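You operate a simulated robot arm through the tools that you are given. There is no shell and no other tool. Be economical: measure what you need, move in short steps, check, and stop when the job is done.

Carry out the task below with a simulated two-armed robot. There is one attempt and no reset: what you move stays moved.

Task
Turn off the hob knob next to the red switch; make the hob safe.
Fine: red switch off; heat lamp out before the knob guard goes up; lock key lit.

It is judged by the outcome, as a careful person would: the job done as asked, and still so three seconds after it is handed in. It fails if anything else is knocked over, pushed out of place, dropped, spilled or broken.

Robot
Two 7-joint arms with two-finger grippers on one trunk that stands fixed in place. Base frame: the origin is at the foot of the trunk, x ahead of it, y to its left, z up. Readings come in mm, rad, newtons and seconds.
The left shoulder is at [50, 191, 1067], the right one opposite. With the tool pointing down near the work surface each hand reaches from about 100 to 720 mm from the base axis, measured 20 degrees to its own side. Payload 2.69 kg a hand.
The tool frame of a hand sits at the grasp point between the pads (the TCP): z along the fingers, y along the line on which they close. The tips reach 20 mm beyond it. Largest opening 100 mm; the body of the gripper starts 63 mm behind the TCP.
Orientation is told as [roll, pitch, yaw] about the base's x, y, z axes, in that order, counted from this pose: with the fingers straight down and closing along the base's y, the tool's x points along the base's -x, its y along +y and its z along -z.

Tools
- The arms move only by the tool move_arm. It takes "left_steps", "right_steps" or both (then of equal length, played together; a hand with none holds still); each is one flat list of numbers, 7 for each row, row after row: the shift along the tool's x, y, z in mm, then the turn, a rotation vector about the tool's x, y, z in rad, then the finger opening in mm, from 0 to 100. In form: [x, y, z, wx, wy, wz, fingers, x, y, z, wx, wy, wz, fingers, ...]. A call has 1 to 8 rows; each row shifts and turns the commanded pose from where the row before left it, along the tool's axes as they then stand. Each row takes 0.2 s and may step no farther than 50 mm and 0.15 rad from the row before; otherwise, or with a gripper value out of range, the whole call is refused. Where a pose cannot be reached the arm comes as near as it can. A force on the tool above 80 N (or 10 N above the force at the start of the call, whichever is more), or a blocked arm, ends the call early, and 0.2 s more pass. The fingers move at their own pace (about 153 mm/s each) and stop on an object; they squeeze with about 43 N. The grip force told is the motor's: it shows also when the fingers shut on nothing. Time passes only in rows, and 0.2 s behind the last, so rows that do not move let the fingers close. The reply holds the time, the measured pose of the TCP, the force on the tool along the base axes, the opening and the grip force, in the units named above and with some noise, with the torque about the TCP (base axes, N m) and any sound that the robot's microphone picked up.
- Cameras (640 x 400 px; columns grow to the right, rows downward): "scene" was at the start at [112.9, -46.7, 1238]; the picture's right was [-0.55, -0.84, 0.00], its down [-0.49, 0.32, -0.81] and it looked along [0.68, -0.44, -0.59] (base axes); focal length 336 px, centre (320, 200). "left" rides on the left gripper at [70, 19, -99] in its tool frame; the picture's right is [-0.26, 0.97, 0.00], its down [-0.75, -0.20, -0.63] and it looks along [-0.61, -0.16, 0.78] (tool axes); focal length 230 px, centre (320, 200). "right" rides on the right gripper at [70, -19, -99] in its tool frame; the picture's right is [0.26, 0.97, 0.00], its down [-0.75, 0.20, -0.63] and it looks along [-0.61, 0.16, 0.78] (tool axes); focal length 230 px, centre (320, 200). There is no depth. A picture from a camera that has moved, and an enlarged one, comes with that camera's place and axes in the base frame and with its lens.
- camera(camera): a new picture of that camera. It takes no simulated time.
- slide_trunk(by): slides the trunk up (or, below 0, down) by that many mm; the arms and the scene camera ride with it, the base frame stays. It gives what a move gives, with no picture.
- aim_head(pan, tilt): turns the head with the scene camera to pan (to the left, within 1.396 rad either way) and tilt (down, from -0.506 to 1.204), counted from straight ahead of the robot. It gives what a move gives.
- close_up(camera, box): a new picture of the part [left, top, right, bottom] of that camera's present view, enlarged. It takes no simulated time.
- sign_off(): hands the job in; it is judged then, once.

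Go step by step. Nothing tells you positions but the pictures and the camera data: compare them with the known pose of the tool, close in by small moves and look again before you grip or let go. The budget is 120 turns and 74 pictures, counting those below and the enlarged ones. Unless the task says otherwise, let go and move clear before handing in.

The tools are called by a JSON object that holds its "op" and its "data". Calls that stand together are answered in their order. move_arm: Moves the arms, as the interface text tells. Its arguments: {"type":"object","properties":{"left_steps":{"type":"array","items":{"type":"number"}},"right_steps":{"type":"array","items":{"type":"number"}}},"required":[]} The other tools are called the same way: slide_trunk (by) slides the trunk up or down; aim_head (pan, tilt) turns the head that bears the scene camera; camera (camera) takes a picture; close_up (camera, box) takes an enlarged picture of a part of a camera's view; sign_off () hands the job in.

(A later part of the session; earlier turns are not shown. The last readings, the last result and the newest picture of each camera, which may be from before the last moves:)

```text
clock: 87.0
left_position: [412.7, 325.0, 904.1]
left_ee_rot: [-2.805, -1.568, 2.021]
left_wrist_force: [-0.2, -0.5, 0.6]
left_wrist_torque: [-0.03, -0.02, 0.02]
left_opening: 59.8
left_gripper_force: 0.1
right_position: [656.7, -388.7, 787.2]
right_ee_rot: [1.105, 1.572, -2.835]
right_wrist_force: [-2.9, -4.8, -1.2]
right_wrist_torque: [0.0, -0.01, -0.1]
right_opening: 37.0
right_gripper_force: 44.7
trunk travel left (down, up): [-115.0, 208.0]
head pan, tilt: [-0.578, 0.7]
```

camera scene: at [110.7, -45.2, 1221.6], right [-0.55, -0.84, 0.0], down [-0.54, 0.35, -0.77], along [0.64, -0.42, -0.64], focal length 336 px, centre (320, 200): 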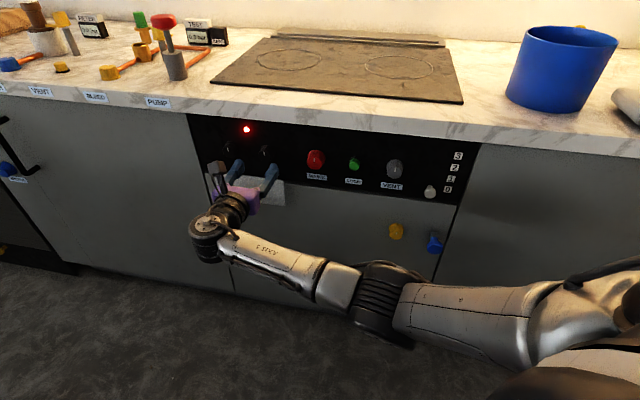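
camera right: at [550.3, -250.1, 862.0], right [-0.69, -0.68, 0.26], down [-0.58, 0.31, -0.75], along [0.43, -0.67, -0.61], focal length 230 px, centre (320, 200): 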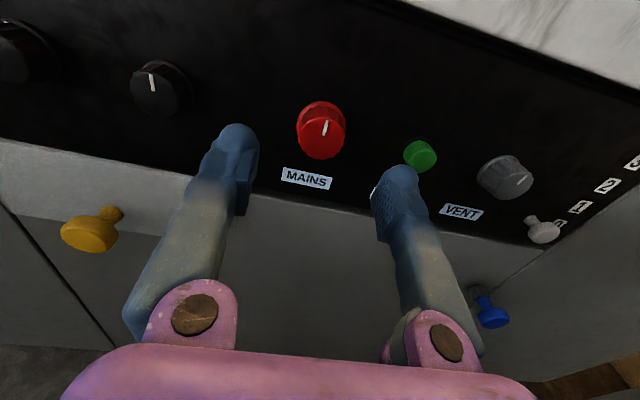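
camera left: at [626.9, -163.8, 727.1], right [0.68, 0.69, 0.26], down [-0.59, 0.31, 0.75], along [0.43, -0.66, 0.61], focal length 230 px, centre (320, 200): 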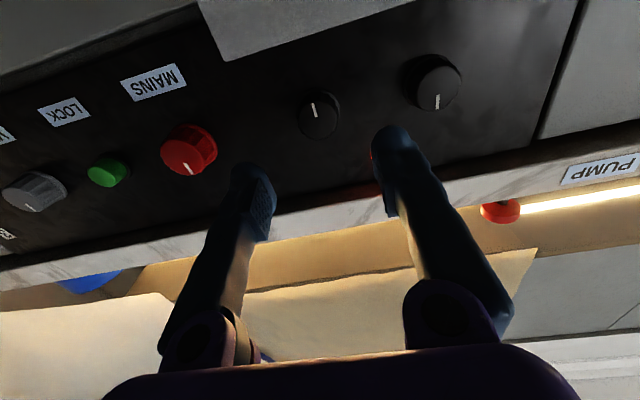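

{"op": "move_arm", "data": {"right_steps": [0, 0, 0, 0, 0, -0.1, 25, 0, 0, 0, 0, 0, -0.1, 25, 0, 0, 0, 0, 0, -0.1, 25]}}

{"op": "close_up", "data": {"camera": "scene", "box": [200, 110, 410, 230]}}

```text
clock: 87.8
left_position: [412.6, 324.4, 905.1]
left_ee_rot: [-2.909, -1.568, 2.125]
left_wrist_force: [-0.3, 0.9, -0.4]
left_wrist_torque: [0.02, 0.0, -0.01]
left_opening: 59.7
left_gripper_force: 0.0
right_position: [655.1, -387.0, 788.4]
right_ee_rot: [1.569, 1.273, -2.37]
right_wrist_force: [-4.4, -5.6, -1.4]
right_wrist_torque: [0.9, -0.8, 0.03]
right_opening: 36.6
right_gripper_force: 44.9
trunk travel left (down, up): [-115.0, 208.0]
head pan, tilt: [-0.578, 0.7]
```

```text
3.05 times, centred on (305, 170) of scene
camera zoom: at [110.4, -45.9, 1221.6], right [-0.55, -0.84, 0.0], down [-0.54, 0.35, -0.76], along [0.64, -0.42, -0.64], focal length 1024 px, centre (366, 291)
```

zoom: 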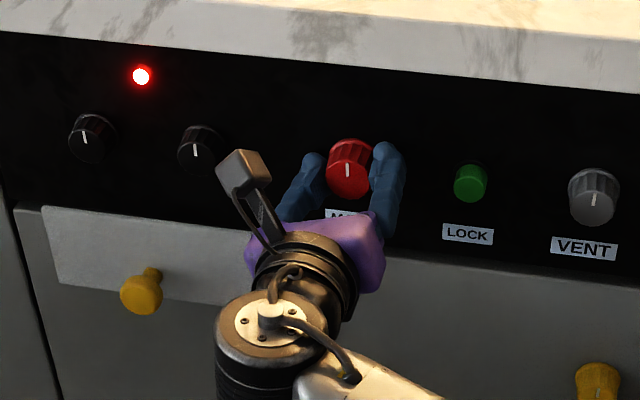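

Counter-clockwise is resisted (1.2 N·m, knob not moving). I go back and try clockwise.

{"op": "move_arm", "data": {"right_steps": [0, 0, 0, 0, 0, 0.1, 25, 0, 0, 0, 0, 0, 0.1, 25, 0, 0, 0, 0, 0, 0.1, 25]}}

{"op": "move_arm", "data": {"right_steps": [0, 0, 0, 0, 0, 0.1, 25, 0, 0, 0, 0, 0, 0.1, 25, 0, 0, 0, 0, 0, 0.1, 25]}}

{"op": "close_up", "data": {"camera": "scene", "box": [200, 110, 410, 230]}}

```text
clock: 88.6
left_position: [413.4, 325.2, 903.2]
left_ee_rot: [-2.761, -1.57, 1.979]
left_wrist_force: [0.7, 0.7, -0.1]
left_wrist_torque: [-0.04, -0.02, 0.02]
left_opening: 59.9
left_gripper_force: 0.2
right_position: [656.0, -386.7, 788.9]
right_ee_rot: [-2.47, 1.569, -0.127]
right_wrist_force: [-2.4, -2.1, 0.2]
right_wrist_torque: [0.47, 0.49, 0.07]
right_opening: 36.1
right_gripper_force: 45.0
trunk travel left (down, up): [-115.0, 208.0]
head pan, tilt: [-0.578, 0.7]
```

```text
clock: 89.4
left_position: [414.1, 325.6, 904.7]
left_ee_rot: [-2.206, -1.57, 1.422]
left_wrist_force: [0.7, 0.2, 0.1]
left_wrist_torque: [-0.01, 0.01, -0.03]
left_opening: 59.7
left_gripper_force: 0.1
right_position: [657.0, -386.1, 788.2]
right_ee_rot: [-1.575, 1.268, 0.772]
right_wrist_force: [17.7, -3.2, 2.7]
right_wrist_torque: [0.19, 0.18, 0.32]
right_opening: 36.4
right_gripper_force: 45.3
trunk travel left (down, up): [-115.0, 208.0]
head pan, tilt: [-0.578, 0.7]
```

```text
3.05 times, centred on (305, 170) of scene
camera zoom: at [111.7, -45.4, 1221.5], right [-0.55, -0.84, 0.0], down [-0.54, 0.35, -0.76], along [0.64, -0.42, -0.64], focal length 1024 px, centre (366, 291)
```

zoom: 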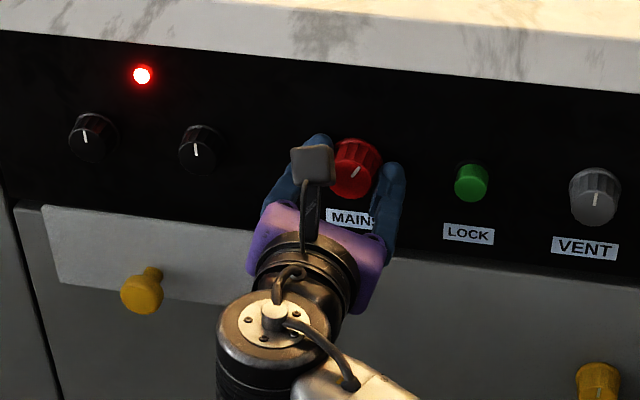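

The red knob does turn clockwise from its stop. Since the ring was glowing while it stood at this end, the other end should be off; I continue clockwise, feeling for the far stop.

{"op": "move_arm", "data": {"right_steps": [0, 0, 0, 0, 0, 0.12, 25, 0, 0, 0, 0, 0, 0.12, 25, 0, 0, 0, 0, 0, 0.12, 25, 0, 0, 0, 0, 0, 0.12, 25]}}

{"op": "move_arm", "data": {"right_steps": [0, 0, 0, 0, 0, 0.12, 25, 0, 0, 0, 0, 0, 0.12, 25, 0, 0, 0, 0, 0, 0.12, 25]}}

{"op": "close_up", "data": {"camera": "scene", "box": [200, 110, 410, 230]}}

```text
clock: 90.4
left_position: [412.9, 325.7, 903.6]
left_ee_rot: [-2.104, -1.566, 1.318]
left_wrist_force: [0.3, 0.6, 0.0]
left_wrist_torque: [0.03, 0.0, 0.03]
left_opening: 60.1
left_gripper_force: 0.0
right_position: [657.3, -387.5, 788.6]
right_ee_rot: [-1.576, 0.787, 0.772]
right_wrist_force: [30.5, -1.6, 8.6]
right_wrist_torque: [-0.04, -0.05, 0.08]
right_opening: 36.3
right_gripper_force: 45.1
trunk travel left (down, up): [-115.0, 208.0]
head pan, tilt: [-0.578, 0.7]
```

```text
clock: 91.2
left_position: [412.9, 326.3, 902.5]
left_ee_rot: [-2.365, -1.568, 1.582]
left_wrist_force: [-0.3, -0.3, -0.6]
left_wrist_torque: [-0.03, 0.0, -0.01]
left_opening: 60.0
left_gripper_force: 0.1
right_position: [656.8, -385.8, 789.2]
right_ee_rot: [-1.575, 0.429, 0.774]
right_wrist_force: [25.9, 2.8, 11.8]
right_wrist_torque: [-0.08, -0.05, 0.06]
right_opening: 36.2
right_gripper_force: 45.0
trunk travel left (down, up): [-115.0, 208.0]
head pan, tilt: [-0.578, 0.7]
```

```text
3.05 times, centred on (305, 170) of scene
camera zoom: at [111.3, -44.5, 1221.6], right [-0.55, -0.84, 0.0], down [-0.54, 0.35, -0.76], along [0.64, -0.42, -0.64], focal length 1024 px, centre (366, 291)
```

zoom: 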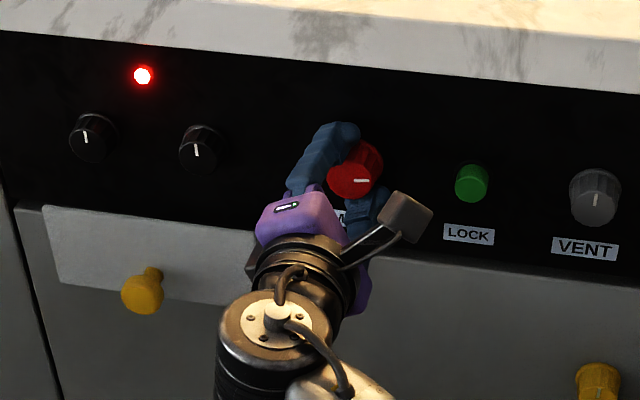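

Pointer is near 3 o'clock. I turn a bit more to see whether there's a stop here.

{"op": "move_arm", "data": {"right_steps": [0, 0, 0, 0, 0, 0.1, 25, 0, 0, 0, 0, 0, 0.1, 25, 0, 0, 0, 0, 0, 0, 25]}}

{"op": "close_up", "data": {"camera": "scene", "box": [200, 110, 410, 230]}}

```text
clock: 92.0
left_position: [413.5, 327.1, 902.9]
left_ee_rot: [-2.5, -1.568, 1.716]
left_wrist_force: [-0.1, -0.3, 0.1]
left_wrist_torque: [-0.03, 0.02, 0.03]
left_opening: 60.3
left_gripper_force: 0.1
right_position: [656.5, -386.9, 790.1]
right_ee_rot: [-1.575, 0.227, 0.775]
right_wrist_force: [20.8, 1.5, 14.6]
right_wrist_torque: [-0.6, 0.15, 0.2]
right_opening: 36.3
right_gripper_force: 44.5
trunk travel left (down, up): [-115.0, 208.0]
head pan, tilt: [-0.578, 0.7]
```

```text
3.05 times, centred on (305, 170) of scene
camera zoom: at [110.9, -44.2, 1221.7], right [-0.55, -0.84, 0.0], down [-0.54, 0.35, -0.77], along [0.64, -0.42, -0.64], focal length 1024 px, centre (366, 291)
```

zoom: 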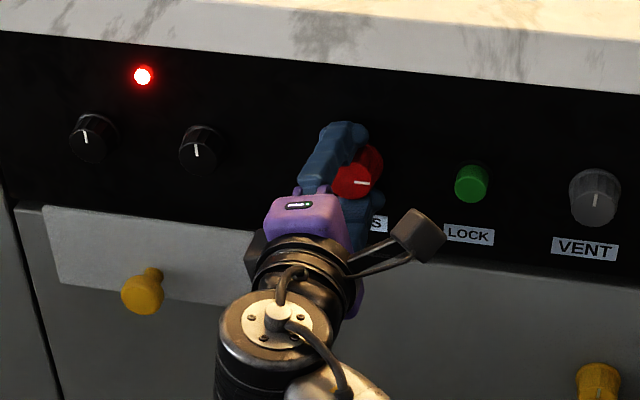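

There's a stop at 3 o'clock (torque rises, pointer stays), so the switch is at its other end: off. I release and back away; the lamp should time out.

{"op": "move_arm", "data": {"right_steps": [0, 0, 0, 0, 0, -0.1, 25, 0, 0, 0, 0, 0, 0, 70, 0, 0, 0, 0, 0, 0, 70, 0, 0, -30, 0, 0, 0, 70, 0, 0, -30, 0, 0, 0, 70]}}

{"op": "camera", "data": {"camera": "scene"}}

```text
clock: 93.2
left_position: [413.0, 325.1, 903.4]
left_ee_rot: [-2.657, -1.567, 1.875]
left_wrist_force: [-0.1, 0.9, -0.8]
left_wrist_torque: [-0.01, -0.03, 0.01]
left_opening: 60.0
left_gripper_force: 0.1
right_position: [609.4, -343.9, 790.3]
right_ee_rot: [-1.57, 0.33, 0.773]
right_wrist_force: [-0.3, -0.6, -0.3]
right_wrist_torque: [0.01, 0.04, -0.02]
right_opening: 69.9
right_gripper_force: 0.0
trunk travel left (down, up): [-115.0, 208.0]
head pan, tilt: [-0.578, 0.7]
```

```text
16 pictures are left
camera scene: at [110.6, -45.2, 1221.6], right [-0.55, -0.84, 0.0], down [-0.54, 0.35, -0.77], along [0.64, -0.42, -0.64], focal length 336 px, centre (320, 200)
```

scene: 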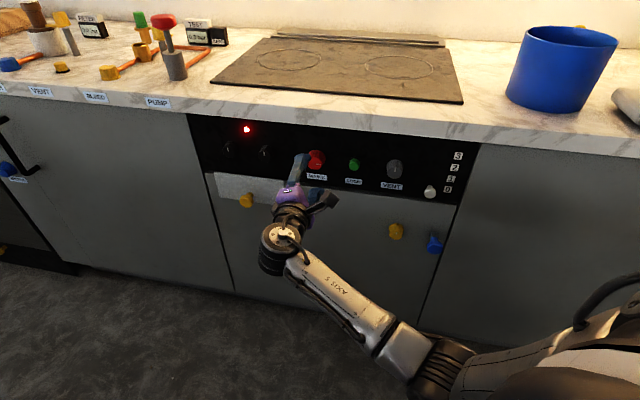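

The lamp is still lit, so I use the waiting time to prepare for the guard: a sliding plate with a yellow handle at about v=358 along the panel, z≈685. I back off, lower the trunk and re-roll the hand.

{"op": "move_arm", "data": {"right_steps": [0, 0, -30, 0, 0, -0.138, 70, 0, 0, -24, 0, 0, -0.138, 70, 0, 0, 0, 0, 0, -0.138, 70, 0, 0, 0, 0, 0, -0.138, 70, 0, 0, 0, 0, 0, -0.138, 70, 0, 0, 0, 0, 0, -0.138, 70, 0, 0, 0, 0, 0, -0.138, 70, 0, 0, 0, 0, 0, -0.138, 70]}}

{"op": "slide_trunk", "data": {"by": -110}}

{"op": "move_arm", "data": {"right_steps": [0, -24, 0, 0, 0, -0.136, 70, 0, -24, 0, 0, 0, 0, 70, 0, -24, 0, 0, 0, 0, 70, 0, -24, 0, 0, 0, 0, 70, 0, -24, 0, 0, 0, 0, 70, 0, -24, 0, 0, 0, 0, 70, 0, -24, 0, 0, 0, 0, 70]}}

{"op": "camera", "data": {"camera": "right"}}

{"op": "camera", "data": {"camera": "scene"}}

```text
clock: 95.0
left_position: [413.3, 325.0, 903.5]
left_ee_rot: [-2.646, -1.569, 1.862]
left_wrist_force: [0.3, -0.5, 0.5]
left_wrist_torque: [0.01, 0.0, 0.02]
left_opening: 59.7
left_gripper_force: 0.0
right_position: [575.3, -305.5, 787.6]
right_ee_rot: [-1.574, 1.44, 0.771]
right_wrist_force: [-0.2, 0.3, -0.7]
right_wrist_torque: [-0.05, 0.0, 0.01]
right_opening: 70.2
right_gripper_force: 0.0
trunk travel left (down, up): [-115.0, 208.0]
head pan, tilt: [-0.578, 0.7]
```

```text
clock: 96.4
left_position: [412.1, 324.0, 794.5]
left_ee_rot: [-2.706, -1.57, 1.919]
left_wrist_force: [-0.3, -0.2, 0.0]
left_wrist_torque: [0.02, -0.05, -0.02]
left_opening: 60.1
left_gripper_force: 0.0
right_position: [574.5, -306.6, 678.4]
right_ee_rot: [-1.574, 1.434, 0.77]
right_wrist_force: [0.1, 0.2, 0.3]
right_wrist_torque: [0.0, -0.03, 0.0]
right_opening: 70.1
right_gripper_force: 0.1
trunk travel left (down, up): [-5.0, 318.0]
head pan, tilt: [-0.578, 0.7]
```

```text
clock: 98.0
left_position: [413.8, 324.8, 793.6]
left_ee_rot: [-2.69, -1.567, 1.905]
left_wrist_force: [0.0, 0.7, -1.0]
left_wrist_torque: [0.0, 0.02, -0.04]
left_opening: 60.0
left_gripper_force: 0.1
right_position: [697.1, -195.8, 683.6]
right_ee_rot: [2.766, 1.559, -1.181]
right_wrist_force: [-0.9, -0.5, -1.0]
right_wrist_torque: [-0.02, -0.02, 0.01]
right_opening: 70.1
right_gripper_force: 0.0
trunk travel left (down, up): [-5.0, 318.0]
head pan, tilt: [-0.578, 0.7]
```

```text
15 pictures are left
camera right: at [640.6, -110.9, 751.9], right [-0.7, -0.67, 0.26], down [-0.58, 0.31, -0.76], along [0.42, -0.68, -0.6], focal length 230 px, centre (320, 200)
```

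right: 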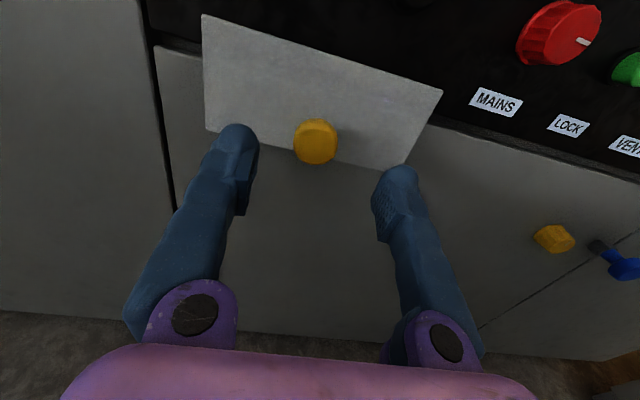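

```text
14 pictures are left
camera scene: at [110.5, -45.1, 1111.6], right [-0.55, -0.84, 0.0], down [-0.54, 0.35, -0.77], along [0.64, -0.42, -0.64], focal length 336 px, centre (320, 200)
```

scene: 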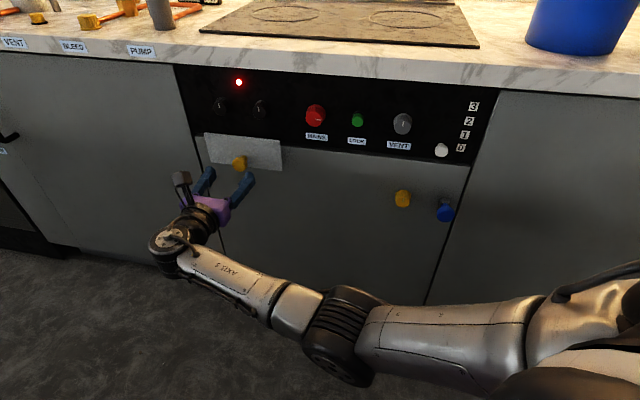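

The handle head is at about v=355, z=679, n=−700, right ahead of the hand. The lamp is still on, so I hold still and wait.

{"op": "move_arm", "data": {"right_steps": [-4, 0, 0, 0, 0, 0, 70, 0, 0, 0, 0, 0, 0, 70, 0, 0, 0, 0, 0, 0, 70, 0, 0, 0, 0, 0, 0, 70, 0, 0, 0, 0, 0, 0, 70, 0, 0, 0, 0, 0, 0, 70, 0, 0, 0, 0, 0, 0, 70, 0, 0, 0, 0, 0, 0, 70]}}

{"op": "move_arm", "data": {"right_steps": [0, 0, 0, 0, 0, 0, 70, 0, 0, 0, 0, 0, 0, 70, 0, 0, 0, 0, 0, 0, 70, 0, 0, 0, 0, 0, 0, 70, 0, 0, 0, 0, 0, 0, 70, 0, 0, 0, 0, 0, 0, 70, 0, 0, 0, 0, 0, 0, 70, 0, 0, 0, 0, 0, 0, 70]}}

{"op": "move_arm", "data": {"right_steps": [0, 0, 0, 0, 0, 0, 70, 0, 0, 0, 0, 0, 0, 70, 0, 0, 0, 0, 0, 0, 70, 0, 0, 0, 0, 0, 0, 70, 0, 0, 0, 0, 0, 0, 70, 0, 0, 0, 0, 0, 0, 70, 0, 0, 0, 0, 0, 0, 70, 0, 0, 0, 0, 0, 0, 70]}}

{"op": "move_arm", "data": {"right_steps": [0, 0, 0, 0, 0, 0, 70, 0, 0, 0, 0, 0, 0, 70, 0, 0, 0, 0, 0, 0, 70, 0, 0, 0, 0, 0, 0, 70, 0, 0, 0, 0, 0, 0, 70, 0, 0, 0, 0, 0, 0, 70, 0, 0, 0, 0, 0, 0, 70, 0, 0, 0, 0, 0, 0, 70]}}

{"op": "move_arm", "data": {"right_steps": [0, 0, 0, 0, 0, 0, 70, 0, 0, 0, 0, 0, 0, 70, 0, 0, 0, 0, 0, 0, 70, 0, 0, 0, 0, 0, 0, 70, 0, 0, 0, 0, 0, 0, 70, 0, 0, 0, 0, 0, 0, 70, 0, 0, 0, 0, 0, 0, 70, 0, 0, 0, 0, 0, 0, 70]}}

{"op": "close_up", "data": {"camera": "scene", "box": [160, 50, 340, 210]}}

```text
clock: 99.8
left_position: [412.7, 326.3, 792.8]
left_ee_rot: [-2.649, -1.569, 1.865]
left_wrist_force: [0.3, -0.1, -0.7]
left_wrist_torque: [0.0, -0.01, -0.01]
left_opening: 59.9
left_gripper_force: 0.0
right_position: [696.6, -194.5, 679.7]
right_ee_rot: [2.922, 1.563, -1.023]
right_wrist_force: [0.8, 0.3, -0.2]
right_wrist_torque: [-0.01, 0.01, 0.0]
right_opening: 69.9
right_gripper_force: 0.1
trunk travel left (down, up): [-5.0, 318.0]
head pan, tilt: [-0.578, 0.7]
```

```text
clock: 101.6
left_position: [412.5, 323.9, 793.0]
left_ee_rot: [-2.651, -1.568, 1.868]
left_wrist_force: [-1.3, 0.1, -0.8]
left_wrist_torque: [-0.01, -0.01, 0.02]
left_opening: 60.0
left_gripper_force: 0.0
right_position: [696.7, -195.3, 680.3]
right_ee_rot: [2.953, 1.564, -0.991]
right_wrist_force: [-0.1, 0.0, 0.1]
right_wrist_torque: [0.04, -0.01, 0.03]
right_opening: 69.9
right_gripper_force: 0.0
trunk travel left (down, up): [-5.0, 318.0]
head pan, tilt: [-0.578, 0.7]
```

```text
clock: 103.4
left_position: [411.7, 326.5, 793.0]
left_ee_rot: [-2.651, -1.569, 1.867]
left_wrist_force: [-0.9, -0.5, 0.0]
left_wrist_torque: [0.01, 0.01, -0.03]
left_opening: 60.1
left_gripper_force: 0.1
right_position: [698.2, -195.0, 679.9]
right_ee_rot: [2.975, 1.562, -0.969]
right_wrist_force: [-0.8, 0.1, -0.8]
right_wrist_torque: [0.0, 0.01, -0.01]
right_opening: 69.9
right_gripper_force: 0.0
trunk travel left (down, up): [-5.0, 318.0]
head pan, tilt: [-0.578, 0.7]
```

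```text
clock: 105.2
left_position: [413.4, 325.3, 793.7]
left_ee_rot: [-2.654, -1.569, 1.873]
left_wrist_force: [-0.7, 1.0, 0.3]
left_wrist_torque: [0.01, -0.01, -0.04]
left_opening: 60.0
left_gripper_force: 0.1
right_position: [696.1, -193.6, 681.0]
right_ee_rot: [2.986, 1.561, -0.957]
right_wrist_force: [0.9, 0.1, 0.6]
right_wrist_torque: [0.02, 0.03, 0.0]
right_opening: 70.0
right_gripper_force: 0.1
trunk travel left (down, up): [-5.0, 318.0]
head pan, tilt: [-0.578, 0.7]
```

```text
clock: 107.0
left_position: [413.0, 325.5, 794.0]
left_ee_rot: [-2.648, -1.569, 1.865]
left_wrist_force: [0.1, -0.1, -0.3]
left_wrist_torque: [0.01, 0.03, 0.02]
left_opening: 60.1
left_gripper_force: 0.1
right_position: [697.4, -195.4, 679.4]
right_ee_rot: [2.992, 1.562, -0.951]
right_wrist_force: [1.1, -0.1, 0.0]
right_wrist_torque: [0.04, -0.03, 0.02]
right_opening: 69.8
right_gripper_force: 0.0
trunk travel left (down, up): [-5.0, 318.0]
head pan, tilt: [-0.578, 0.7]
```

```text
2.50 times, centred on (250, 130) of scene
camera zoom: at [110.7, -45.3, 1111.6], right [-0.55, -0.84, 0.0], down [-0.54, 0.35, -0.76], along [0.64, -0.42, -0.64], focal length 840 px, centre (495, 375)
```

zoom: 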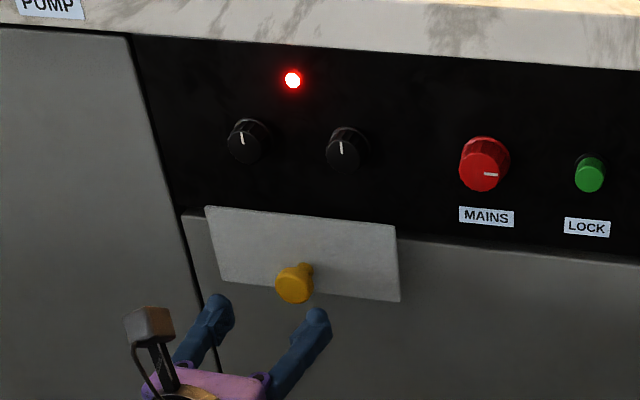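

Still lit; residual heat can take time. I wait another ~18 s.

{"op": "move_arm", "data": {"right_steps": [0, 0, 0, 0, 0, 0, 70, 0, 0, 0, 0, 0, 0, 70, 0, 0, 0, 0, 0, 0, 70, 0, 0, 0, 0, 0, 0, 70, 0, 0, 0, 0, 0, 0, 70, 0, 0, 0, 0, 0, 0, 70, 0, 0, 0, 0, 0, 0, 70, 0, 0, 0, 0, 0, 0, 70]}}

{"op": "move_arm", "data": {"right_steps": [0, 0, 0, 0, 0, 0, 70, 0, 0, 0, 0, 0, 0, 70, 0, 0, 0, 0, 0, 0, 70, 0, 0, 0, 0, 0, 0, 70, 0, 0, 0, 0, 0, 0, 70, 0, 0, 0, 0, 0, 0, 70, 0, 0, 0, 0, 0, 0, 70, 0, 0, 0, 0, 0, 0, 70]}}

{"op": "move_arm", "data": {"right_steps": [0, 0, 0, 0, 0, 0, 70, 0, 0, 0, 0, 0, 0, 70, 0, 0, 0, 0, 0, 0, 70, 0, 0, 0, 0, 0, 0, 70, 0, 0, 0, 0, 0, 0, 70, 0, 0, 0, 0, 0, 0, 70, 0, 0, 0, 0, 0, 0, 70, 0, 0, 0, 0, 0, 0, 70]}}

{"op": "move_arm", "data": {"right_steps": [0, 0, 0, 0, 0, 0, 70, 0, 0, 0, 0, 0, 0, 70, 0, 0, 0, 0, 0, 0, 70, 0, 0, 0, 0, 0, 0, 70, 0, 0, 0, 0, 0, 0, 70, 0, 0, 0, 0, 0, 0, 70, 0, 0, 0, 0, 0, 0, 70, 0, 0, 0, 0, 0, 0, 70]}}

{"op": "move_arm", "data": {"right_steps": [0, 0, 0, 0, 0, 0, 70, 0, 0, 0, 0, 0, 0, 70, 0, 0, 0, 0, 0, 0, 70, 0, 0, 0, 0, 0, 0, 70, 0, 0, 0, 0, 0, 0, 70, 0, 0, 0, 0, 0, 0, 70, 0, 0, 0, 0, 0, 0, 70, 0, 0, 0, 0, 0, 0, 70]}}

{"op": "move_arm", "data": {"right_steps": [0, 0, 0, 0, 0, 0, 70, 0, 0, 0, 0, 0, 0, 70, 0, 0, 0, 0, 0, 0, 70, 0, 0, 0, 0, 0, 0, 70, 0, 0, 0, 0, 0, 0, 70, 0, 0, 0, 0, 0, 0, 70, 0, 0, 0, 0, 0, 0, 70, 0, 0, 0, 0, 0, 0, 70]}}

{"op": "move_arm", "data": {"right_steps": [0, 0, 0, 0, 0, 0, 70, 0, 0, 0, 0, 0, 0, 70, 0, 0, 0, 0, 0, 0, 70, 0, 0, 0, 0, 0, 0, 70, 0, 0, 0, 0, 0, 0, 70, 0, 0, 0, 0, 0, 0, 70, 0, 0, 0, 0, 0, 0, 70, 0, 0, 0, 0, 0, 0, 70]}}

{"op": "move_arm", "data": {"right_steps": [0, 0, 0, 0, 0, 0, 70, 0, 0, 0, 0, 0, 0, 70, 0, 0, 0, 0, 0, 0, 70, 0, 0, 0, 0, 0, 0, 70, 0, 0, 0, 0, 0, 0, 70, 0, 0, 0, 0, 0, 0, 70, 0, 0, 0, 0, 0, 0, 70, 0, 0, 0, 0, 0, 0, 70]}}

{"op": "move_arm", "data": {"right_steps": [0, 0, 0, 0, 0, 0, 70, 0, 0, 0, 0, 0, 0, 70, 0, 0, 0, 0, 0, 0, 70, 0, 0, 0, 0, 0, 0, 70, 0, 0, 0, 0, 0, 0, 70, 0, 0, 0, 0, 0, 0, 70, 0, 0, 0, 0, 0, 0, 70, 0, 0, 0, 0, 0, 0, 70]}}

{"op": "move_arm", "data": {"right_steps": [0, 0, 0, 0, 0, 0, 70, 0, 0, 0, 0, 0, 0, 70, 0, 0, 0, 0, 0, 0, 70, 0, 0, 0, 0, 0, 0, 70, 0, 0, 0, 0, 0, 0, 70, 0, 0, 0, 0, 0, 0, 70, 0, 0, 0, 0, 0, 0, 70, 0, 0, 0, 0, 0, 0, 70]}}

{"op": "close_up", "data": {"camera": "scene", "box": [160, 50, 340, 210]}}

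```text
clock: 108.8
left_position: [412.7, 325.0, 794.1]
left_ee_rot: [-2.653, -1.57, 1.869]
left_wrist_force: [-0.3, -0.4, 0.7]
left_wrist_torque: [-0.02, 0.0, 0.01]
left_opening: 59.8
left_gripper_force: 0.1
right_position: [696.7, -193.7, 680.2]
right_ee_rot: [2.999, 1.562, -0.944]
right_wrist_force: [-0.7, 0.1, -0.1]
right_wrist_torque: [-0.01, -0.02, 0.0]
right_opening: 70.3
right_gripper_force: 0.1
trunk travel left (down, up): [-5.0, 318.0]
head pan, tilt: [-0.578, 0.7]
```

```text
clock: 110.6
left_position: [412.9, 325.4, 793.9]
left_ee_rot: [-2.652, -1.569, 1.867]
left_wrist_force: [-0.4, 0.3, -0.3]
left_wrist_torque: [0.02, 0.02, -0.04]
left_opening: 59.6
left_gripper_force: 0.1
right_position: [697.8, -193.7, 680.6]
right_ee_rot: [3.002, 1.561, -0.941]
right_wrist_force: [-1.6, -0.3, -0.1]
right_wrist_torque: [0.02, -0.03, 0.01]
right_opening: 70.1
right_gripper_force: 0.0
trunk travel left (down, up): [-5.0, 318.0]
head pan, tilt: [-0.578, 0.7]
```

```text
clock: 112.4
left_position: [412.7, 325.8, 793.5]
left_ee_rot: [-2.648, -1.569, 1.863]
left_wrist_force: [-0.4, 0.3, -0.4]
left_wrist_torque: [-0.02, -0.02, 0.0]
left_opening: 60.1
left_gripper_force: 0.0
right_position: [697.3, -194.0, 680.1]
right_ee_rot: [3.003, 1.563, -0.941]
right_wrist_force: [0.8, -0.2, -0.2]
right_wrist_torque: [0.01, -0.02, 0.01]
right_opening: 69.8
right_gripper_force: 0.0
trunk travel left (down, up): [-5.0, 318.0]
head pan, tilt: [-0.578, 0.7]
```

```text
clock: 114.2
left_position: [412.1, 324.9, 794.2]
left_ee_rot: [-2.654, -1.57, 1.872]
left_wrist_force: [-0.1, 0.2, -0.2]
left_wrist_torque: [0.01, 0.0, 0.0]
left_opening: 60.0
left_gripper_force: 0.2
right_position: [697.4, -194.6, 680.8]
right_ee_rot: [3.005, 1.564, -0.939]
right_wrist_force: [0.1, 0.6, -0.3]
right_wrist_torque: [-0.02, 0.02, 0.0]
right_opening: 70.1
right_gripper_force: 0.0
trunk travel left (down, up): [-5.0, 318.0]
head pan, tilt: [-0.578, 0.7]
```

```text
clock: 116.0
left_position: [413.8, 325.8, 793.6]
left_ee_rot: [-2.65, -1.569, 1.865]
left_wrist_force: [-0.1, -0.4, -0.3]
left_wrist_torque: [0.0, -0.02, -0.02]
left_opening: 59.8
left_gripper_force: 0.0
right_position: [696.0, -194.5, 681.1]
right_ee_rot: [3.008, 1.561, -0.938]
right_wrist_force: [0.2, 0.2, 0.2]
right_wrist_torque: [-0.02, -0.02, 0.01]
right_opening: 69.8
right_gripper_force: 0.1
trunk travel left (down, up): [-5.0, 318.0]
head pan, tilt: [-0.578, 0.7]
```

```text
clock: 117.8
left_position: [413.0, 325.6, 793.7]
left_ee_rot: [-2.649, -1.571, 1.866]
left_wrist_force: [-0.2, -0.4, -0.4]
left_wrist_torque: [0.0, 0.01, -0.02]
left_opening: 60.0
left_gripper_force: 0.0
right_position: [697.3, -194.3, 680.5]
right_ee_rot: [3.007, 1.563, -0.936]
right_wrist_force: [0.7, -0.9, -1.0]
right_wrist_torque: [-0.01, -0.03, -0.01]
right_opening: 69.8
right_gripper_force: 0.1
trunk travel left (down, up): [-5.0, 318.0]
head pan, tilt: [-0.578, 0.7]
```

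```text
clock: 119.6
left_position: [413.2, 325.7, 794.2]
left_ee_rot: [-2.654, -1.568, 1.87]
left_wrist_force: [-0.1, 0.3, 0.0]
left_wrist_torque: [-0.01, -0.02, -0.01]
left_opening: 59.9
left_gripper_force: 0.0
right_position: [696.1, -194.9, 680.0]
right_ee_rot: [3.007, 1.56, -0.937]
right_wrist_force: [0.1, -0.5, -0.2]
right_wrist_torque: [0.03, 0.02, -0.05]
right_opening: 70.1
right_gripper_force: 0.1
trunk travel left (down, up): [-5.0, 318.0]
head pan, tilt: [-0.578, 0.7]
```

```text
clock: 121.4
left_position: [413.4, 325.0, 794.3]
left_ee_rot: [-2.649, -1.571, 1.866]
left_wrist_force: [0.4, 0.8, -0.2]
left_wrist_torque: [-0.02, 0.02, 0.02]
left_opening: 60.1
left_gripper_force: 0.0
right_position: [698.1, -194.6, 680.5]
right_ee_rot: [3.007, 1.561, -0.938]
right_wrist_force: [0.3, -0.5, -0.8]
right_wrist_torque: [0.01, -0.03, -0.02]
right_opening: 69.9
right_gripper_force: 0.1
trunk travel left (down, up): [-5.0, 318.0]
head pan, tilt: [-0.578, 0.7]
```

```text
clock: 123.2
left_position: [412.6, 325.0, 794.1]
left_ee_rot: [-2.651, -1.569, 1.867]
left_wrist_force: [-1.0, -0.4, -0.1]
left_wrist_torque: [0.0, 0.0, 0.0]
left_opening: 59.9
left_gripper_force: 0.1
right_position: [697.0, -194.2, 681.6]
right_ee_rot: [3.008, 1.563, -0.937]
right_wrist_force: [0.0, 0.0, 0.5]
right_wrist_torque: [-0.02, -0.02, 0.0]
right_opening: 70.0
right_gripper_force: 0.0
trunk travel left (down, up): [-5.0, 318.0]
head pan, tilt: [-0.578, 0.7]
```

```text
clock: 125.0
left_position: [412.9, 324.4, 793.1]
left_ee_rot: [-2.648, -1.568, 1.866]
left_wrist_force: [0.3, 0.3, 0.1]
left_wrist_torque: [-0.01, -0.03, -0.01]
left_opening: 59.9
left_gripper_force: 0.1
right_position: [697.5, -193.5, 680.4]
right_ee_rot: [3.008, 1.561, -0.937]
right_wrist_force: [-1.1, 0.5, 0.7]
right_wrist_torque: [-0.01, -0.03, 0.01]
right_opening: 69.7
right_gripper_force: 0.1
trunk travel left (down, up): [-5.0, 318.0]
head pan, tilt: [-0.578, 0.7]
```

```text
2.50 times, centred on (250, 130) of scene
camera zoom: at [110.7, -45.3, 1111.6], right [-0.55, -0.84, 0.0], down [-0.54, 0.35, -0.76], along [0.64, -0.42, -0.64], focal length 840 px, centre (495, 375)
```

zoom: 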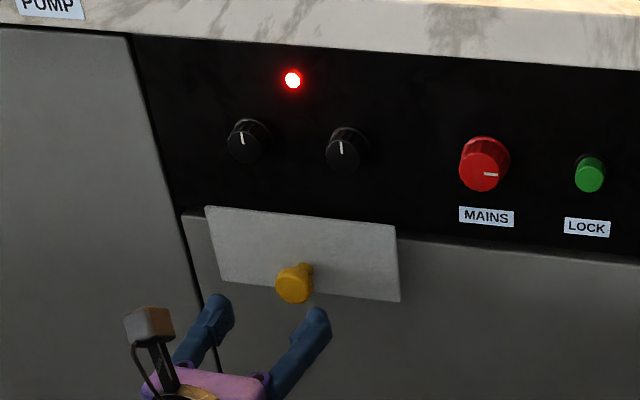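

Still lit 42 s after switching off. I keep waiting before touching the guard.

{"op": "move_arm", "data": {"right_steps": [0, 0, 0, 0, 0, 0, 70, 0, 0, 0, 0, 0, 0, 70, 0, 0, 0, 0, 0, 0, 70, 0, 0, 0, 0, 0, 0, 70, 0, 0, 0, 0, 0, 0, 70, 0, 0, 0, 0, 0, 0, 70, 0, 0, 0, 0, 0, 0, 70, 0, 0, 0, 0, 0, 0, 70]}}

{"op": "move_arm", "data": {"right_steps": [0, 0, 0, 0, 0, 0, 70, 0, 0, 0, 0, 0, 0, 70, 0, 0, 0, 0, 0, 0, 70, 0, 0, 0, 0, 0, 0, 70, 0, 0, 0, 0, 0, 0, 70, 0, 0, 0, 0, 0, 0, 70, 0, 0, 0, 0, 0, 0, 70, 0, 0, 0, 0, 0, 0, 70]}}

{"op": "move_arm", "data": {"right_steps": [0, 0, 0, 0, 0, 0, 70, 0, 0, 0, 0, 0, 0, 70, 0, 0, 0, 0, 0, 0, 70, 0, 0, 0, 0, 0, 0, 70, 0, 0, 0, 0, 0, 0, 70, 0, 0, 0, 0, 0, 0, 70, 0, 0, 0, 0, 0, 0, 70, 0, 0, 0, 0, 0, 0, 70]}}

{"op": "move_arm", "data": {"right_steps": [0, 0, 0, 0, 0, 0, 70, 0, 0, 0, 0, 0, 0, 70, 0, 0, 0, 0, 0, 0, 70, 0, 0, 0, 0, 0, 0, 70, 0, 0, 0, 0, 0, 0, 70, 0, 0, 0, 0, 0, 0, 70, 0, 0, 0, 0, 0, 0, 70, 0, 0, 0, 0, 0, 0, 70]}}

{"op": "move_arm", "data": {"right_steps": [0, 0, 0, 0, 0, 0, 70, 0, 0, 0, 0, 0, 0, 70, 0, 0, 0, 0, 0, 0, 70, 0, 0, 0, 0, 0, 0, 70, 0, 0, 0, 0, 0, 0, 70, 0, 0, 0, 0, 0, 0, 70, 0, 0, 0, 0, 0, 0, 70, 0, 0, 0, 0, 0, 0, 70]}}

{"op": "move_arm", "data": {"right_steps": [0, 0, 0, 0, 0, 0, 70, 0, 0, 0, 0, 0, 0, 70, 0, 0, 0, 0, 0, 0, 70, 0, 0, 0, 0, 0, 0, 70, 0, 0, 0, 0, 0, 0, 70, 0, 0, 0, 0, 0, 0, 70, 0, 0, 0, 0, 0, 0, 70, 0, 0, 0, 0, 0, 0, 70]}}

{"op": "move_arm", "data": {"right_steps": [0, 0, 0, 0, 0, 0, 70, 0, 0, 0, 0, 0, 0, 70, 0, 0, 0, 0, 0, 0, 70, 0, 0, 0, 0, 0, 0, 70, 0, 0, 0, 0, 0, 0, 70, 0, 0, 0, 0, 0, 0, 70, 0, 0, 0, 0, 0, 0, 70, 0, 0, 0, 0, 0, 0, 70]}}

{"op": "move_arm", "data": {"right_steps": [0, 0, 0, 0, 0, 0, 70, 0, 0, 0, 0, 0, 0, 70, 0, 0, 0, 0, 0, 0, 70, 0, 0, 0, 0, 0, 0, 70, 0, 0, 0, 0, 0, 0, 70, 0, 0, 0, 0, 0, 0, 70, 0, 0, 0, 0, 0, 0, 70, 0, 0, 0, 0, 0, 0, 70]}}

{"op": "move_arm", "data": {"right_steps": [0, 0, 0, 0, 0, 0, 70, 0, 0, 0, 0, 0, 0, 70, 0, 0, 0, 0, 0, 0, 70, 0, 0, 0, 0, 0, 0, 70, 0, 0, 0, 0, 0, 0, 70, 0, 0, 0, 0, 0, 0, 70, 0, 0, 0, 0, 0, 0, 70, 0, 0, 0, 0, 0, 0, 70]}}

{"op": "move_arm", "data": {"right_steps": [0, 0, 0, 0, 0, 0, 70, 0, 0, 0, 0, 0, 0, 70, 0, 0, 0, 0, 0, 0, 70, 0, 0, 0, 0, 0, 0, 70, 0, 0, 0, 0, 0, 0, 70, 0, 0, 0, 0, 0, 0, 70, 0, 0, 0, 0, 0, 0, 70, 0, 0, 0, 0, 0, 0, 70]}}

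{"op": "close_up", "data": {"camera": "scene", "box": [160, 50, 340, 210]}}

```text
clock: 126.8
left_position: [413.9, 324.9, 792.7]
left_ee_rot: [-2.65, -1.569, 1.866]
left_wrist_force: [0.1, 0.3, 0.4]
left_wrist_torque: [0.01, 0.02, 0.02]
left_opening: 60.1
left_gripper_force: 0.1
right_position: [697.2, -194.0, 680.7]
right_ee_rot: [3.009, 1.562, -0.935]
right_wrist_force: [-0.6, 0.0, -0.5]
right_wrist_torque: [-0.03, -0.01, -0.01]
right_opening: 69.9
right_gripper_force: 0.1
trunk travel left (down, up): [-5.0, 318.0]
head pan, tilt: [-0.578, 0.7]
```

```text
clock: 128.6
left_position: [413.2, 326.3, 794.3]
left_ee_rot: [-2.647, -1.569, 1.864]
left_wrist_force: [-0.3, 0.0, -0.2]
left_wrist_torque: [0.01, -0.03, -0.01]
left_opening: 59.9
left_gripper_force: 0.1
right_position: [697.4, -194.4, 680.7]
right_ee_rot: [3.008, 1.562, -0.935]
right_wrist_force: [-0.5, -0.7, 0.4]
right_wrist_torque: [-0.02, 0.0, -0.02]
right_opening: 69.7
right_gripper_force: 0.0
trunk travel left (down, up): [-5.0, 318.0]
head pan, tilt: [-0.578, 0.7]
```

```text
clock: 130.4
left_position: [413.7, 324.8, 794.3]
left_ee_rot: [-2.649, -1.569, 1.864]
left_wrist_force: [0.5, 0.3, 0.0]
left_wrist_torque: [-0.05, -0.01, 0.02]
left_opening: 60.1
left_gripper_force: 0.0
right_position: [697.1, -194.3, 679.8]
right_ee_rot: [3.006, 1.562, -0.937]
right_wrist_force: [0.8, 0.7, 0.3]
right_wrist_torque: [0.01, 0.04, -0.01]
right_opening: 69.9
right_gripper_force: 0.1
trunk travel left (down, up): [-5.0, 318.0]
head pan, tilt: [-0.578, 0.7]
```

```text
clock: 132.2
left_position: [412.9, 325.2, 792.9]
left_ee_rot: [-2.656, -1.57, 1.874]
left_wrist_force: [0.5, 0.3, -0.6]
left_wrist_torque: [-0.03, -0.01, 0.02]
left_opening: 59.8
left_gripper_force: 0.1
right_position: [698.1, -193.8, 680.2]
right_ee_rot: [3.009, 1.562, -0.936]
right_wrist_force: [-0.3, -0.1, -1.0]
right_wrist_torque: [0.03, -0.01, 0.02]
right_opening: 70.3
right_gripper_force: 0.0
trunk travel left (down, up): [-5.0, 318.0]
head pan, tilt: [-0.578, 0.7]
```

```text
clock: 134.0
left_position: [412.2, 325.5, 793.9]
left_ee_rot: [-2.653, -1.57, 1.871]
left_wrist_force: [-1.0, 0.7, -1.1]
left_wrist_torque: [-0.01, 0.02, 0.0]
left_opening: 59.9
left_gripper_force: 0.0
right_position: [697.8, -194.6, 681.4]
right_ee_rot: [3.007, 1.561, -0.937]
right_wrist_force: [-0.4, 0.2, 0.6]
right_wrist_torque: [-0.03, 0.0, 0.04]
right_opening: 70.0
right_gripper_force: 0.1
trunk travel left (down, up): [-5.0, 318.0]
head pan, tilt: [-0.578, 0.7]
```

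```text
clock: 135.8
left_position: [413.4, 325.3, 794.3]
left_ee_rot: [-2.653, -1.568, 1.87]
left_wrist_force: [0.0, 0.2, 0.2]
left_wrist_torque: [-0.06, 0.0, -0.04]
left_opening: 59.8
left_gripper_force: 0.0
right_position: [696.8, -194.4, 681.3]
right_ee_rot: [3.007, 1.562, -0.935]
right_wrist_force: [0.3, -0.5, 0.5]
right_wrist_torque: [0.01, -0.03, 0.04]
right_opening: 69.8
right_gripper_force: 0.1
trunk travel left (down, up): [-5.0, 318.0]
head pan, tilt: [-0.578, 0.7]
```

```text
clock: 137.6
left_position: [413.0, 325.0, 793.8]
left_ee_rot: [-2.652, -1.569, 1.87]
left_wrist_force: [-0.7, -0.2, -0.8]
left_wrist_torque: [0.03, 0.0, 0.0]
left_opening: 59.9
left_gripper_force: 0.0
right_position: [697.3, -195.4, 680.6]
right_ee_rot: [3.008, 1.562, -0.936]
right_wrist_force: [-0.2, -0.3, 0.9]
right_wrist_torque: [-0.05, -0.02, -0.01]
right_opening: 70.0
right_gripper_force: 0.1
trunk travel left (down, up): [-5.0, 318.0]
head pan, tilt: [-0.578, 0.7]
```

```text
clock: 139.4
left_position: [413.1, 325.5, 794.0]
left_ee_rot: [-2.651, -1.57, 1.866]
left_wrist_force: [0.3, 0.2, -0.3]
left_wrist_torque: [0.03, 0.04, -0.03]
left_opening: 60.1
left_gripper_force: 0.0
right_position: [696.9, -193.4, 679.8]
right_ee_rot: [3.009, 1.561, -0.936]
right_wrist_force: [0.0, 0.5, 0.0]
right_wrist_torque: [0.01, 0.02, 0.0]
right_opening: 70.0
right_gripper_force: 0.1
trunk travel left (down, up): [-5.0, 318.0]
head pan, tilt: [-0.578, 0.7]
```

```text
clock: 141.2
left_position: [413.3, 325.8, 793.5]
left_ee_rot: [-2.653, -1.569, 1.869]
left_wrist_force: [0.6, 0.8, 0.1]
left_wrist_torque: [-0.01, -0.02, 0.03]
left_opening: 60.2
left_gripper_force: 0.0
right_position: [696.2, -194.9, 681.1]
right_ee_rot: [3.008, 1.562, -0.937]
right_wrist_force: [0.6, -0.4, -0.3]
right_wrist_torque: [-0.01, -0.03, -0.02]
right_opening: 70.1
right_gripper_force: 0.0
trunk travel left (down, up): [-5.0, 318.0]
head pan, tilt: [-0.578, 0.7]
```

```text
clock: 143.0
left_position: [413.3, 325.0, 794.0]
left_ee_rot: [-2.648, -1.569, 1.864]
left_wrist_force: [-1.1, 0.1, -0.1]
left_wrist_torque: [-0.02, 0.01, -0.01]
left_opening: 60.0
left_gripper_force: 0.0
right_position: [696.9, -194.2, 679.9]
right_ee_rot: [3.01, 1.562, -0.934]
right_wrist_force: [-0.2, -0.1, 0.2]
right_wrist_torque: [0.01, -0.01, -0.01]
right_opening: 70.0
right_gripper_force: 0.0
trunk travel left (down, up): [-5.0, 318.0]
head pan, tilt: [-0.578, 0.7]
```

```text
2.50 times, centred on (250, 130) of scene
camera zoom: at [110.7, -45.3, 1111.6], right [-0.55, -0.84, 0.0], down [-0.54, 0.35, -0.76], along [0.64, -0.42, -0.64], focal length 840 px, centre (495, 375)
```

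zoom: 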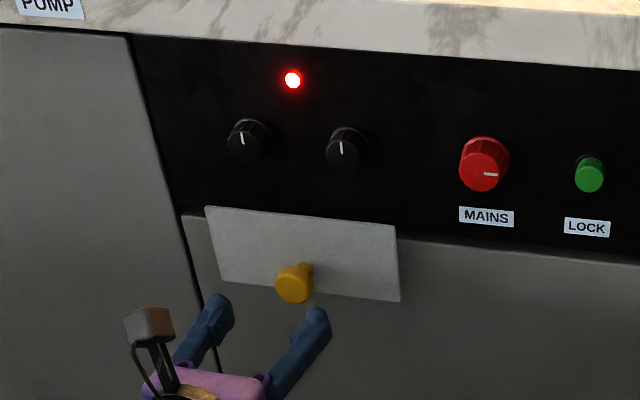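

A minute has passed and the lamp is still lit, so something is probably not fully off. I compare the two hob knobs' pointers closely.

{"op": "close_up", "data": {"camera": "scene", "box": [210, 90, 280, 125]}}

```text
9.14 times, centred on (245, 108) of scene
camera zoom: at [110.7, -45.3, 1111.6], right [-0.55, -0.84, 0.0], down [-0.54, 0.35, -0.76], along [0.64, -0.42, -0.64], focal length 3073 px, centre (1006, 1046)
```

zoom: 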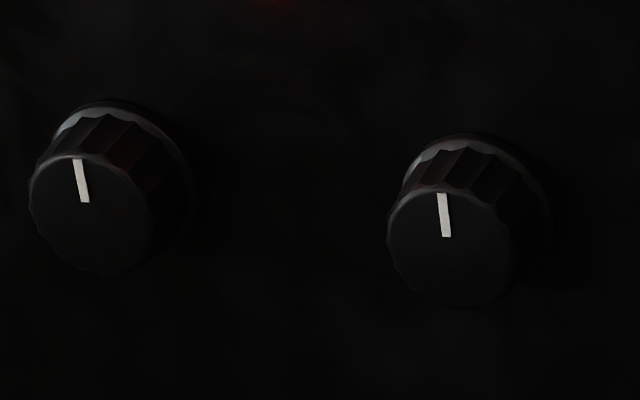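

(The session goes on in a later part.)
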